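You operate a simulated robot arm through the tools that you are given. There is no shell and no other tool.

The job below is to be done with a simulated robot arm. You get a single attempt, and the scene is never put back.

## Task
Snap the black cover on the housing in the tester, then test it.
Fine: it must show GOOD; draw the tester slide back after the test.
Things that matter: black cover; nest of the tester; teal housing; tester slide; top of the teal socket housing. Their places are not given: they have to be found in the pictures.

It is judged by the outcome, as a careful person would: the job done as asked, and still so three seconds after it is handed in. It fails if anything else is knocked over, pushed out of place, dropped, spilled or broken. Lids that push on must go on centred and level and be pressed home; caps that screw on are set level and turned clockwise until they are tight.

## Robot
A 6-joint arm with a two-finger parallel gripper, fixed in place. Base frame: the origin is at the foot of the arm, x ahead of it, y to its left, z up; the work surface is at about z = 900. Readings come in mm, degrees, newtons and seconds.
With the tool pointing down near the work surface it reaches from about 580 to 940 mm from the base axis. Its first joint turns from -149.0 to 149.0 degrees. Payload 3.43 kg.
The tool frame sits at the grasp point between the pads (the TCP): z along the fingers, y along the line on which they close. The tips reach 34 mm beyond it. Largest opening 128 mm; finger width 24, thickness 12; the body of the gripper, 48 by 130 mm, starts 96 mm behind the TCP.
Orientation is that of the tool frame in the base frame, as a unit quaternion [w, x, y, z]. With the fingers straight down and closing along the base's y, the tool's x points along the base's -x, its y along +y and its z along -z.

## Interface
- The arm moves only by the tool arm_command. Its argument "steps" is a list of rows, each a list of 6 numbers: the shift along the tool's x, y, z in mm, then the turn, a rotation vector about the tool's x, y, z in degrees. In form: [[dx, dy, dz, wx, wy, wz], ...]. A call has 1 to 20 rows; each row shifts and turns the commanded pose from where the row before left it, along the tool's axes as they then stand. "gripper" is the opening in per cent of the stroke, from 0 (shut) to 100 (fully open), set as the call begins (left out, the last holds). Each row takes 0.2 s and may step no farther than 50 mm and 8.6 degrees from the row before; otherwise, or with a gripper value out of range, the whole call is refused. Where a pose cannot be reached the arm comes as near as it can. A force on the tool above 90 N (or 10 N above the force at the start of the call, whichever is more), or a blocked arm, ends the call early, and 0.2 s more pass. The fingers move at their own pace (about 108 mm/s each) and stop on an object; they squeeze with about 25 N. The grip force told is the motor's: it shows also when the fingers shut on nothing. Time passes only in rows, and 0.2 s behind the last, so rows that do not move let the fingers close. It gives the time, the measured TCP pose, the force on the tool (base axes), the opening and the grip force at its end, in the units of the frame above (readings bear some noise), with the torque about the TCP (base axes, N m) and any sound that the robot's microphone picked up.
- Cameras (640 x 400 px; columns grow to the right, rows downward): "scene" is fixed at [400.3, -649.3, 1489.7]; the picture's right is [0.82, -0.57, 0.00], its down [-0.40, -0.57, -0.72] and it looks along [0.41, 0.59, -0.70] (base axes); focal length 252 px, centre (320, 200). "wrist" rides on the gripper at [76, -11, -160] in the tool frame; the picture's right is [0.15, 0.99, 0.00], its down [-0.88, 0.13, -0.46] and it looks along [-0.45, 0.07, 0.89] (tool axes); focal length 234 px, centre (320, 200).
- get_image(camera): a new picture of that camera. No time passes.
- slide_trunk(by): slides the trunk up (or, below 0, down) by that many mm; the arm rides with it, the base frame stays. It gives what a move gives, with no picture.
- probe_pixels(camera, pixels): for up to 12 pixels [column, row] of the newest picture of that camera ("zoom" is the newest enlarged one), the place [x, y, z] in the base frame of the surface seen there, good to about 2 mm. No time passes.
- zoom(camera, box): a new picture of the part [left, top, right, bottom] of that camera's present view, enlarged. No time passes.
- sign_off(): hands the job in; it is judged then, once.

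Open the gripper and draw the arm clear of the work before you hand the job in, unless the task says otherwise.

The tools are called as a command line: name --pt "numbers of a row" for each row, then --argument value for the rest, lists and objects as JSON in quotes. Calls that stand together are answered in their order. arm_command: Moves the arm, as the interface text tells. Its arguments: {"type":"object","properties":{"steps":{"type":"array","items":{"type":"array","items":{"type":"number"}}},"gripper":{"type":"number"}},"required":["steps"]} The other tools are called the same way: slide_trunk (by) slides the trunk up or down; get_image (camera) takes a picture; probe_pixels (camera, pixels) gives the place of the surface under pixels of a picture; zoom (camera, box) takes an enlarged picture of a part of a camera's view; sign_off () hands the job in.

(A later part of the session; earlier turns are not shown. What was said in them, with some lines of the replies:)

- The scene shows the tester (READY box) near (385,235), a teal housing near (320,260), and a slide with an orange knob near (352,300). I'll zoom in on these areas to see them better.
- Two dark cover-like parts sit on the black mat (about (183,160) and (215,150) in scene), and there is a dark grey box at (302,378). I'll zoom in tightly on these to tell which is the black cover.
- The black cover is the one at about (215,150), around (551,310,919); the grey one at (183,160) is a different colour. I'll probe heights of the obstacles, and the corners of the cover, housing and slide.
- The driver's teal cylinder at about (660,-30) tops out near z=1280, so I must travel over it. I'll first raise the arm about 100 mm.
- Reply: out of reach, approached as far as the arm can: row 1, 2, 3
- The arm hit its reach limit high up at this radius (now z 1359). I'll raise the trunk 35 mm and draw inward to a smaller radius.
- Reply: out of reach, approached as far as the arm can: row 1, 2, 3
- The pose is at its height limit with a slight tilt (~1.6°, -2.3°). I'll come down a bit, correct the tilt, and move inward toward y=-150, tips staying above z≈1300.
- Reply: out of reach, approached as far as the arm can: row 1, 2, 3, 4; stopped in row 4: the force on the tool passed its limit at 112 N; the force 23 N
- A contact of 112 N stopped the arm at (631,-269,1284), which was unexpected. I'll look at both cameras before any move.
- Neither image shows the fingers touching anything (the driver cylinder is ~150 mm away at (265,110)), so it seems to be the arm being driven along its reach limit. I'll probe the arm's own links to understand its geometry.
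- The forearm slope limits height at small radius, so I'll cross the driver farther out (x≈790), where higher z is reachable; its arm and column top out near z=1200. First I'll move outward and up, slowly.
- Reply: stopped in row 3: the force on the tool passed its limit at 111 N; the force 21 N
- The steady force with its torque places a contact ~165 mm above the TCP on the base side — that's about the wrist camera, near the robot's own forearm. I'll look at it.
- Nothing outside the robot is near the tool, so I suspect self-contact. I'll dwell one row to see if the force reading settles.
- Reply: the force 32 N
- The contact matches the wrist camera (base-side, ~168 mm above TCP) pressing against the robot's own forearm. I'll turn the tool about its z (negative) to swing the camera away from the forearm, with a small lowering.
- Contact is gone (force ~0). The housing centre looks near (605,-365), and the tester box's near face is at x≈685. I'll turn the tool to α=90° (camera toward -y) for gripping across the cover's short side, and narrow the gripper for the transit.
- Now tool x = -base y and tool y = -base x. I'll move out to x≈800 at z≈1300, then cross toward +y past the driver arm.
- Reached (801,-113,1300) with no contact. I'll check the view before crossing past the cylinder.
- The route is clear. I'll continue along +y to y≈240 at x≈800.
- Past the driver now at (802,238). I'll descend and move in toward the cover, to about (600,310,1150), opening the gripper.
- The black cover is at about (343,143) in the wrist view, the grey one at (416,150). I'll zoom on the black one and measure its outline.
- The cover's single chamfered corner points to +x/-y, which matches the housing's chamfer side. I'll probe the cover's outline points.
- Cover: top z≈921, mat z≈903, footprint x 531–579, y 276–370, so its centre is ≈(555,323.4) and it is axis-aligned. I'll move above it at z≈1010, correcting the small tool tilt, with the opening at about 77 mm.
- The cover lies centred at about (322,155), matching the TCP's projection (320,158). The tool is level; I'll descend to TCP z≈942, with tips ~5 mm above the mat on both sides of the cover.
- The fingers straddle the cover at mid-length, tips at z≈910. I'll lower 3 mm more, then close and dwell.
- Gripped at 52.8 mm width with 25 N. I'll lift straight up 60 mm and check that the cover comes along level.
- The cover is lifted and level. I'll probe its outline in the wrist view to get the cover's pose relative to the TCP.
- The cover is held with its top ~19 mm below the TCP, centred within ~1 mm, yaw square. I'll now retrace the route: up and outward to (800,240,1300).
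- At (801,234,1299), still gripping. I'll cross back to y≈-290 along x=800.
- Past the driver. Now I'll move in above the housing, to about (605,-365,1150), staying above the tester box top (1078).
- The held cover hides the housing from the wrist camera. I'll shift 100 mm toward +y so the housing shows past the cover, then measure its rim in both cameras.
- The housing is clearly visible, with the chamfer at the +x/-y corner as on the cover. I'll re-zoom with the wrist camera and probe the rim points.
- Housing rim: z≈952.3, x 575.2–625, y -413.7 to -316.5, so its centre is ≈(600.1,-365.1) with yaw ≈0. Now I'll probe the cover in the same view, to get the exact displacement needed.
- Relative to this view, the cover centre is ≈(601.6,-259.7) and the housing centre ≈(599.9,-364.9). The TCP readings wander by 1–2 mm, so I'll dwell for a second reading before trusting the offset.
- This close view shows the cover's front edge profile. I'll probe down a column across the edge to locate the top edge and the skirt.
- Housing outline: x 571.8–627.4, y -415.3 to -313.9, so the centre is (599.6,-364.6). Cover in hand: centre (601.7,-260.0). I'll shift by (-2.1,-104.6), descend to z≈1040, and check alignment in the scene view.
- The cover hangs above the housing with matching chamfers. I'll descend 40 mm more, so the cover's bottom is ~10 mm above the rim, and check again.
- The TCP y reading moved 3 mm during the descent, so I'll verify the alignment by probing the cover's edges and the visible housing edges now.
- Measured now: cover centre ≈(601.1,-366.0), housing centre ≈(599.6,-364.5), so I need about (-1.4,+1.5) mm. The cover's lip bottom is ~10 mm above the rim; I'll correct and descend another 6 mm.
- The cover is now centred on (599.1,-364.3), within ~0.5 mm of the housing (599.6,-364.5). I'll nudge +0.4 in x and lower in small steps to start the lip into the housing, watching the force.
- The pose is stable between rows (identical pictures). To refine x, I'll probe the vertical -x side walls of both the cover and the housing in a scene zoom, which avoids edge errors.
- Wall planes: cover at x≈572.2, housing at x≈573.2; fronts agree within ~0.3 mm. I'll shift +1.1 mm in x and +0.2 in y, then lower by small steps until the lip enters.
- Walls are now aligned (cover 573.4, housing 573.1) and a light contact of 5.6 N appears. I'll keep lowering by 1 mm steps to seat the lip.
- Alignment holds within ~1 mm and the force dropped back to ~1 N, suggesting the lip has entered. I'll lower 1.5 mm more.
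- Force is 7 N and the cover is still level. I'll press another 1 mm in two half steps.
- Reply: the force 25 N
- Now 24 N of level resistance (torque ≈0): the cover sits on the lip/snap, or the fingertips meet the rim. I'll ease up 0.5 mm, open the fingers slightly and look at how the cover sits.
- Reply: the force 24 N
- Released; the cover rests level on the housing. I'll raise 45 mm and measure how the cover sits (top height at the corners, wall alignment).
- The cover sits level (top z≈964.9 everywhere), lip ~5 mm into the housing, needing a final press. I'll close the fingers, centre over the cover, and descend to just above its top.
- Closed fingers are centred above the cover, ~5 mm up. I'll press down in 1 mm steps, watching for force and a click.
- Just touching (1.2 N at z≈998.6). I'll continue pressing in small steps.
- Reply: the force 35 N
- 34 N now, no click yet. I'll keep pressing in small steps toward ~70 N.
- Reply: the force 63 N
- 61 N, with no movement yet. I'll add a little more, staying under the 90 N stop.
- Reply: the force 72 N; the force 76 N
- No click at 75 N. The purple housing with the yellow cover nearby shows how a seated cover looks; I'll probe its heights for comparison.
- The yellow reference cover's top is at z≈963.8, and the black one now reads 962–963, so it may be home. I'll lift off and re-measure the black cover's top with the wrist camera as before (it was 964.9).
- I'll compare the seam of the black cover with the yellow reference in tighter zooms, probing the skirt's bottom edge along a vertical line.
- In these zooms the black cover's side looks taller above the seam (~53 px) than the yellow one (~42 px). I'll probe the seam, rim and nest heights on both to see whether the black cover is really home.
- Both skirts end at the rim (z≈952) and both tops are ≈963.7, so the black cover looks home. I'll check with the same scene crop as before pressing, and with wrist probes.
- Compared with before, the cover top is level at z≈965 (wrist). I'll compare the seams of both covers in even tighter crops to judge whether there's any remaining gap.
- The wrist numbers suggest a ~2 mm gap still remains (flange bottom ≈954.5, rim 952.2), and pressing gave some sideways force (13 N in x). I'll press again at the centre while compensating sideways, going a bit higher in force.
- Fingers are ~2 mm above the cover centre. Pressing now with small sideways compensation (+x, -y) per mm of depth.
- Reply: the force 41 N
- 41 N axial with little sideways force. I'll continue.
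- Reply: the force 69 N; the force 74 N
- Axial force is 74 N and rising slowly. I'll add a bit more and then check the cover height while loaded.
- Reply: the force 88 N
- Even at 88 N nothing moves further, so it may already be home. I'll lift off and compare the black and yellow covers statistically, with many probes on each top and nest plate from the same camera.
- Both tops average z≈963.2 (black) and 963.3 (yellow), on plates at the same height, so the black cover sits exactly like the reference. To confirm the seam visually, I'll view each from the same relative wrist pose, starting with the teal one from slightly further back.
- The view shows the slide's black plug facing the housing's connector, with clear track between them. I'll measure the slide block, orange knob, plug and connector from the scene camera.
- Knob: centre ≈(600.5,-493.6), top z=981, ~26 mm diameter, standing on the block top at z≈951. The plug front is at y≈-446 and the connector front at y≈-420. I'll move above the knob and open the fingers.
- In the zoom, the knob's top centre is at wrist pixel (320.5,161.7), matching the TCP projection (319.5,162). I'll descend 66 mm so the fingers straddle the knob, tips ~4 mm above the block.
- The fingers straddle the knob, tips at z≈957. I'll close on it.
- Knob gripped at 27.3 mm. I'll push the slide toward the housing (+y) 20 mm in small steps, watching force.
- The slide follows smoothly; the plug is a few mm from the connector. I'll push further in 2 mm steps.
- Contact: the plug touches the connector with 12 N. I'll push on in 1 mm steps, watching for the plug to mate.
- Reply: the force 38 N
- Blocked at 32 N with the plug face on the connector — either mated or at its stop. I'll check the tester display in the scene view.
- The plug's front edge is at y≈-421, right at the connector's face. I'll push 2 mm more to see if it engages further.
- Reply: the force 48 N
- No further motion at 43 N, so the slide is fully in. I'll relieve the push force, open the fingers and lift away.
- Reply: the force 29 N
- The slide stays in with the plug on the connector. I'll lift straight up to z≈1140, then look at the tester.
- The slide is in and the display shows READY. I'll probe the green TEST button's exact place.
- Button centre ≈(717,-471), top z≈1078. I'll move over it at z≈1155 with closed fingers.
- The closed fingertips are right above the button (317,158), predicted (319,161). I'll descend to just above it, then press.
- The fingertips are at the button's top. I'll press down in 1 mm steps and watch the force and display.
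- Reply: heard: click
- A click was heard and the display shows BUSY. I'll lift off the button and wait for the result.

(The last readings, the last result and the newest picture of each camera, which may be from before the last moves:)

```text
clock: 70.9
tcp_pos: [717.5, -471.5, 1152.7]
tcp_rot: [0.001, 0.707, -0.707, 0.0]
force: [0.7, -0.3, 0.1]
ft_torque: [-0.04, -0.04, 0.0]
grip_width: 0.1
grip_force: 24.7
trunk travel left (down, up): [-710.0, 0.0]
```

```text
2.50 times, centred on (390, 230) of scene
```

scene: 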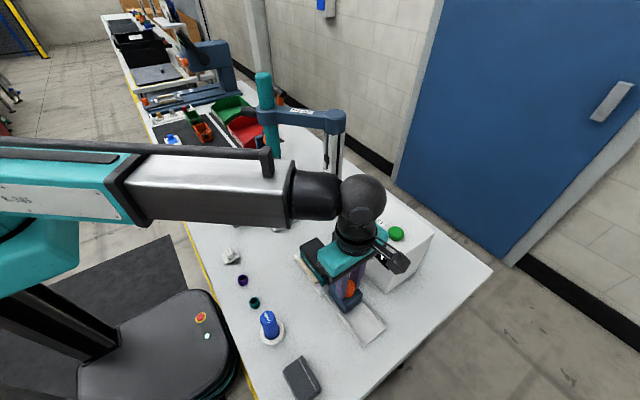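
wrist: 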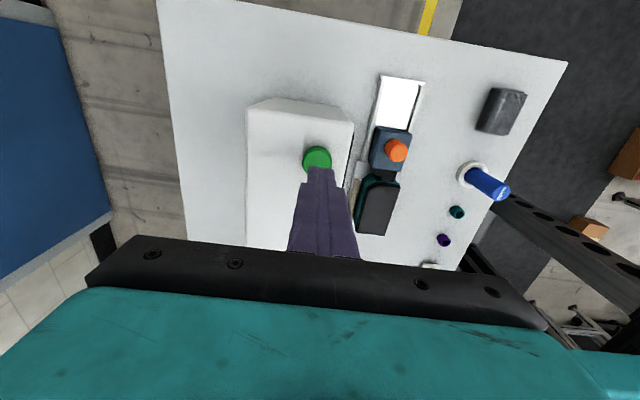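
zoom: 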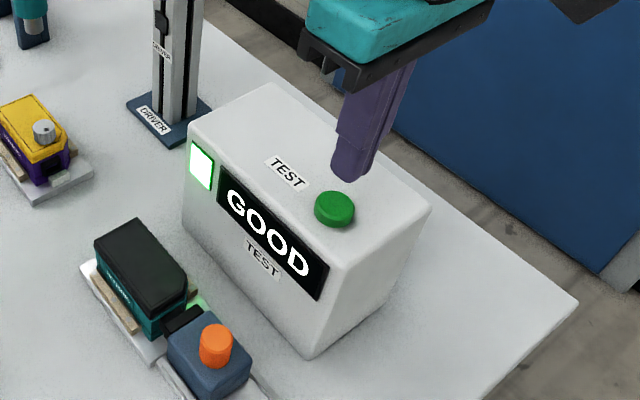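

The tester shows GOOD with the green lamp lit. Next I draw the slide back: I'll move back over the orange knob, staying above the box, and open the fingers.

arm_command --pt "0 29 0 0 0 0" --pt "0 29 0 0 0 0" --pt "0 29 0 0 0 0" --pt "0 29.5 0 0 0 0" --pt "0 0 0 0 0 0" --gripper 42

zoom --camera "scene" --box '[310, 240, 390, 340]'

probe_pixels --camera "zoom" --pixels '[[320, 150], [330, 155]]'

get_image --camera "wrist"

```text
clock: 72.1
tcp_pos: [603.0, -470.1, 1151.8]
tcp_rot: [0.0, 0.708, -0.707, 0.0]
force: [0.1, 1.2, 0.6]
ft_torque: [-0.03, -0.01, -0.02]
grip_width: 53.9
grip_force: 0.1
trunk travel left (down, up): [-710.0, 0.0]
```

```text
4.00 times, centred on (350, 290) of scene
```

zoom: 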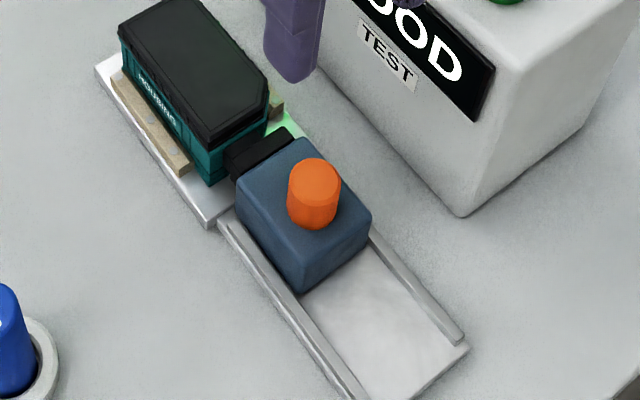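

```text
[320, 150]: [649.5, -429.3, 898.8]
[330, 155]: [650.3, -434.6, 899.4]
```

```text
taken
```

wrist: 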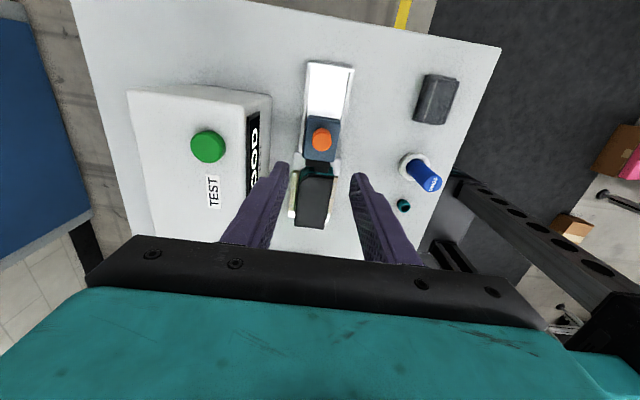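

The display still reads GOOD. I'll probe the knob's present position from the zoom ((315,178) there).

probe_pixels --camera "zoom" --pixels '[[315, 178], [295, 178], [335, 178], [315, 165], [315, 195]]'

zoom --camera "wrist" --box '[290, 100, 360, 180]'

probe_pixels --camera "zoom" --pixels '[[330, 192], [310, 192], [350, 192], [330, 175], [330, 210]]'

```text
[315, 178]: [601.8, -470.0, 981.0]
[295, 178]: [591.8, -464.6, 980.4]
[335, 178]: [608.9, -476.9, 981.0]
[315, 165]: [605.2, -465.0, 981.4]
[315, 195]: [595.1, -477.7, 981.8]
```

```text
5.00 times, centred on (325, 140) of wrist
```

zoom: 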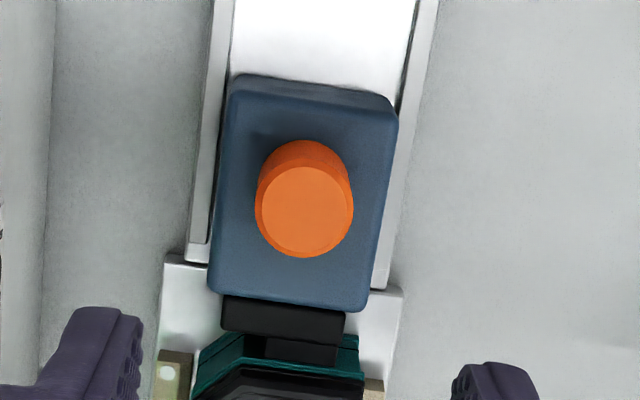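

```text
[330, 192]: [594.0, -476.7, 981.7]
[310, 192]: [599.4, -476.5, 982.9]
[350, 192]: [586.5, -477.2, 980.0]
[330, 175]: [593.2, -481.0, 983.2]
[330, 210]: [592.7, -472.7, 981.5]
```

Knob is at ≈(600.3,-471). I'll centre on it and descend to TCP z≈991.

arm_command --pt "1 1.5 0 0 0 0" --pt "0 0 35 0 0 0" --pt "0 0 35 0 0 0" --pt "0 0 35 0 0 0" --pt "0 0 25 0 0 0" --pt "0 0 15 0 0 0" --pt "0 0 0 0 0 0"

zoom --camera "wrist" --box '[270, 110, 370, 250]'

```text
clock: 73.7
tcp_pos: [599.2, -474.7, 1008.1]
tcp_rot: [0.0, 0.707, -0.707, 0.0]
force: [-0.1, 0.6, 0.1]
ft_torque: [0.01, 0.0, 0.0]
grip_width: 53.8
grip_force: 0.0
trunk travel left (down, up): [-710.0, 0.0]
```

```text
2.86 times, centred on (320, 180) of wrist
```

zoom: 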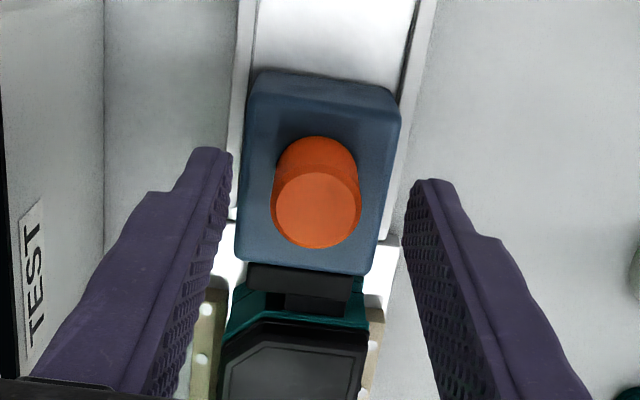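

The knob is ~2.5 mm to +y of the TCP; I'll correct that and descend the last 17 mm, then close.

arm_command --pt "-2.5 0 5 0 0 0" --pt "0 0 8 0 0 0" --pt "0 0 4 0 0 0" --pt "0 0 0 0 0 0"

arm_command --pt "0 0 0 0 0 0" --pt "0 0 0 0 0 0" --pt "0 0 0 0 0 0" --gripper 0

zoom --camera "wrist" --box '[270, 110, 370, 250]'

```text
clock: 74.7
tcp_pos: [599.0, -472.6, 991.1]
tcp_rot: [0.0, -0.707, 0.707, 0.0]
force: [0.0, 0.0, 0.0]
ft_torque: [0.0, 0.01, 0.04]
grip_width: 53.9
grip_force: 0.0
trunk travel left (down, up): [-710.0, 0.0]
```

```text
clock: 75.5
tcp_pos: [600.1, -470.7, 991.8]
tcp_rot: [0.0, -0.707, 0.708, 0.0]
force: [6.1, -1.1, 1.4]
ft_torque: [0.01, 0.35, -0.03]
grip_width: 27.3
grip_force: 44.9
trunk travel left (down, up): [-710.0, 0.0]
```

```text
2.86 times, centred on (320, 180) of wrist
```

zoom: 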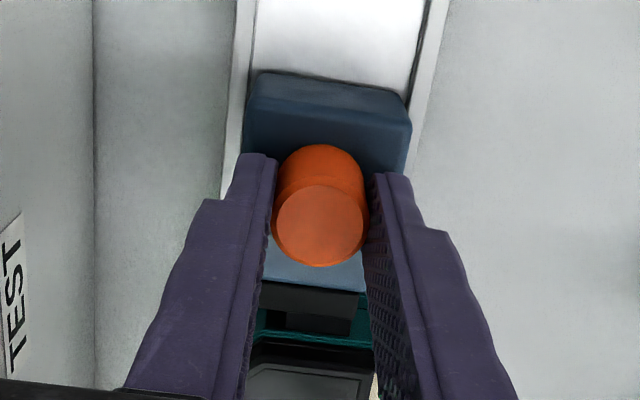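

Knob gripped. I'll draw the slide back (-y) 24 mm in small steps, watching the force.

arm_command --pt "3 0 0 0 0 0" --pt "3 0 0 0 0 0" --pt "4 0 0 0 0 0" --pt "4 0 0 0 0 0" --pt "4 0 0 0 0 0" --pt "4 0 0 0 0 0" --pt "2 0 0 0 0 0" --pt "0 0 0 0 0 0"

zoom --camera "scene" --box '[305, 235, 395, 345]'

```text
clock: 77.3
tcp_pos: [600.1, -494.8, 991.8]
tcp_rot: [0.0, 0.708, -0.706, -0.001]
force: [15.7, 1.2, 8.7]
ft_torque: [-0.4, 0.05, 0.13]
grip_width: 27.4
grip_force: 45.5
trunk travel left (down, up): [-710.0, 0.0]
```

```text
3.64 times, centred on (350, 290) of scene
```

zoom: 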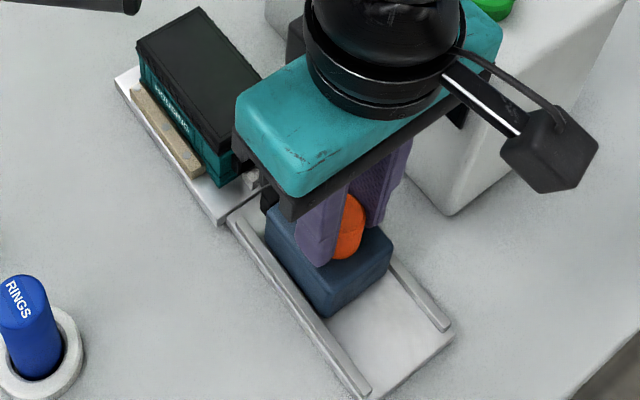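

The slide is back at y≈-495 (it started at -493.6). I'll take up another 2 mm to make sure, relieving the sideways load, then release.

arm_command --pt "1 -0.5 0 0 0 0" --pt "1 -0.5 0.3 0 0 0" --pt "0 0 0 0 0 0"

arm_command --pt "0 0 0 0 0 0" --pt "0 0 0 0 0 0" --pt "0 0 0 0 0 0" --gripper 42

zoom --camera "wrist" --box '[270, 110, 370, 250]'

```text
clock: 78.1
tcp_pos: [600.2, -495.0, 991.3]
tcp_rot: [0.001, -0.707, 0.707, 0.001]
force: [10.6, 9.3, 14.2]
ft_torque: [0.32, -0.74, -0.04]
grip_width: 27.3
grip_force: 44.3
trunk travel left (down, up): [-710.0, 0.0]
```

```text
clock: 78.9
tcp_pos: [600.3, -497.9, 991.0]
tcp_rot: [0.0, -0.707, 0.707, 0.0]
force: [-0.2, 0.1, 0.3]
ft_torque: [0.0, -0.02, -0.01]
grip_width: 54.0
grip_force: 0.2
trunk travel left (down, up): [-710.0, 0.0]
```

```text
2.86 times, centred on (320, 180) of wrist
```

zoom: 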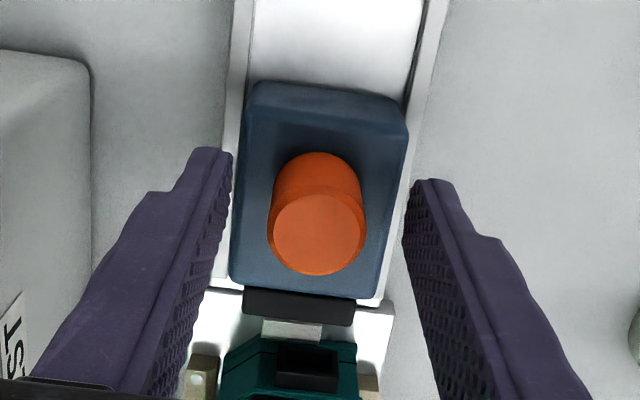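

The pull met a rear stop (9 N), so the slide is fully back, and it's released. I'll lift up to z≈1150 and inspect the tester, housing and cover.

arm_command --pt "0 0 -20 0 0 0" --pt "0 0 -30 0 0 0" --pt "0 0 -35 0 0 0" --pt "0 0 -35 0 0 0" --pt "0 0 -35 0 0 0" --pt "0 0 0 0 0 0"

zoom --camera "scene" --box '[290, 170, 450, 350]'

zoom --camera "scene" --box '[305, 245, 345, 285]'

get_image --camera "wrist"

```text
clock: 80.3
tcp_pos: [599.6, -498.5, 1144.6]
tcp_rot: [-0.001, 0.707, -0.707, 0.0]
force: [0.1, 0.6, -0.3]
ft_torque: [-0.02, 0.0, -0.01]
grip_width: 53.8
grip_force: 0.0
trunk travel left (down, up): [-710.0, 0.0]
```

```text
2.22 times, centred on (370, 260) of scene
```

zoom: 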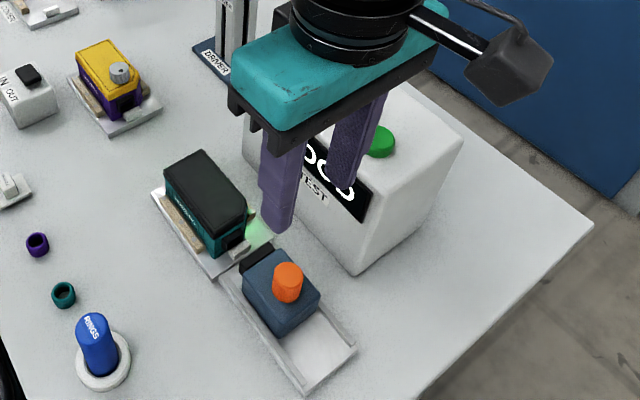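

```text
10.00 times, centred on (325, 265) of scene
```

zoom: 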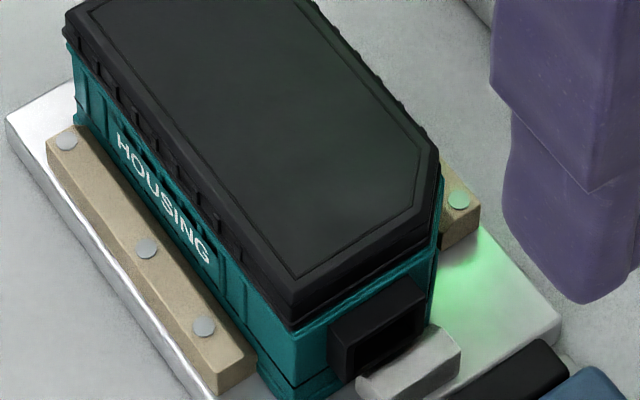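

```text
taken
```

wrist: 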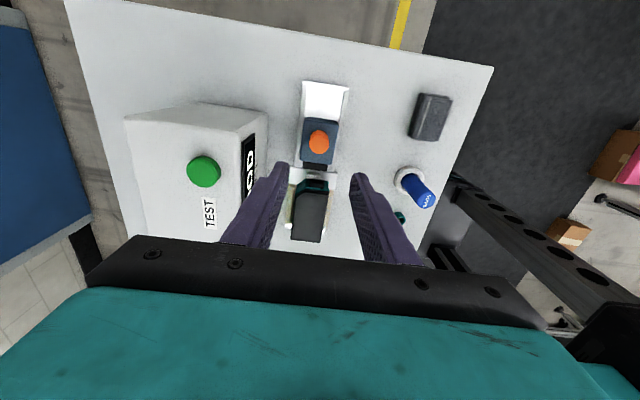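

The slide is back and the tester still shows GOOD. I'll raise the arm clear, open the gripper fully and take a full final look at everything.

arm_command --pt "0 0 -30 0 0 0" --pt "0 0 -30 0 0 0" --pt "0 -5 -30 0 0 0" --pt "0 -5 -25 0 0 0" --pt "0 0 -20 0 0 0" --pt "0 0 0 0 0 0" --gripper 100

get_image --camera "scene"

get_image --camera "wrist"

zoom --camera "wrist" --box '[285, 140, 355, 230]'

```text
clock: 81.7
tcp_pos: [609.1, -497.3, 1281.0]
tcp_rot: [0.0, -0.706, 0.708, 0.0]
force: [-0.1, 0.3, 0.2]
ft_torque: [-0.02, 0.02, 0.03]
grip_width: 128.1
grip_force: 0.1
trunk travel left (down, up): [-710.0, 0.0]
```

```text
taken
```

scene: 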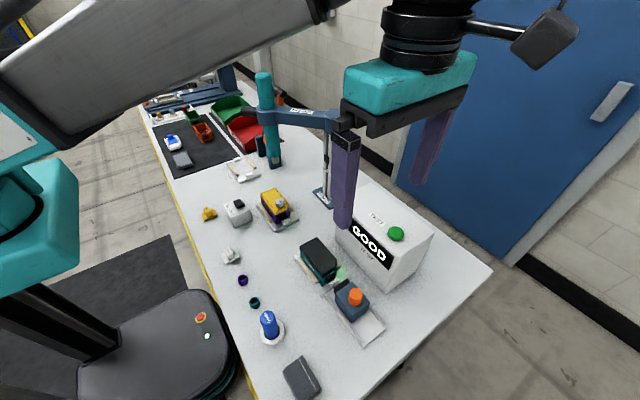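

```text
taken
```

wrist: 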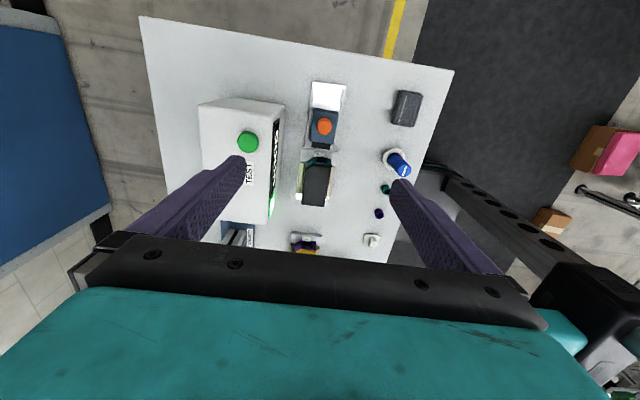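

```text
4.44 times, centred on (320, 185) of wrist
```

zoom: 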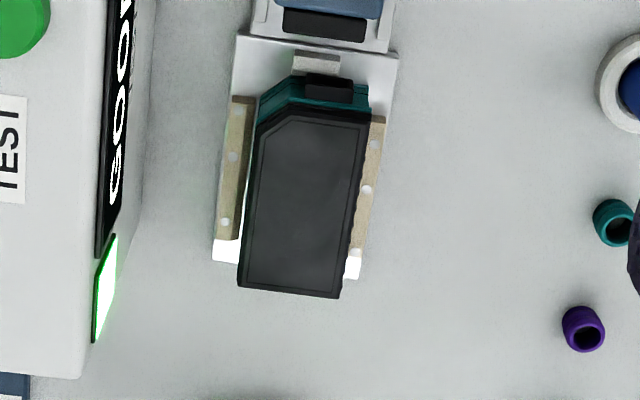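

The final views show the tester reading GOOD with its green lamp on, and the slide drawn back. The black cover sits level on the housing, at the same height as the reference cover. Everything else looks in place, and the arm is clear with its gripper open, so I'm handing the job in.

sign_off

```text
The job is handed in.
```

The black cover is on the teal housing, the tester showed GOOD with its green lamp lit, and the slide is drawn back to its rear stop. The job is handed in. The arm is clear of the work with the gripper open.

- **Cover seating:** I pressed the cover down at its centre, up to 88 N. It never clicked and its height did not change. I took it as home because it is level and its top matches the height of the already assembled yellow cover to within about 0.3 mm. I did not pull on it to test the snap.
- **Housing position:** The first press moved the housing about 1–2 mm inside its nest. It stayed between the nest rails, and the test passed after that shift.
- **Arm contact:** Early on, the wrist camera pressed against the robot's own forearm and stopped the arm twice at about 110 N. Nothing on the table was touched.

Everything else on the table looked unmoved in the last pictures.
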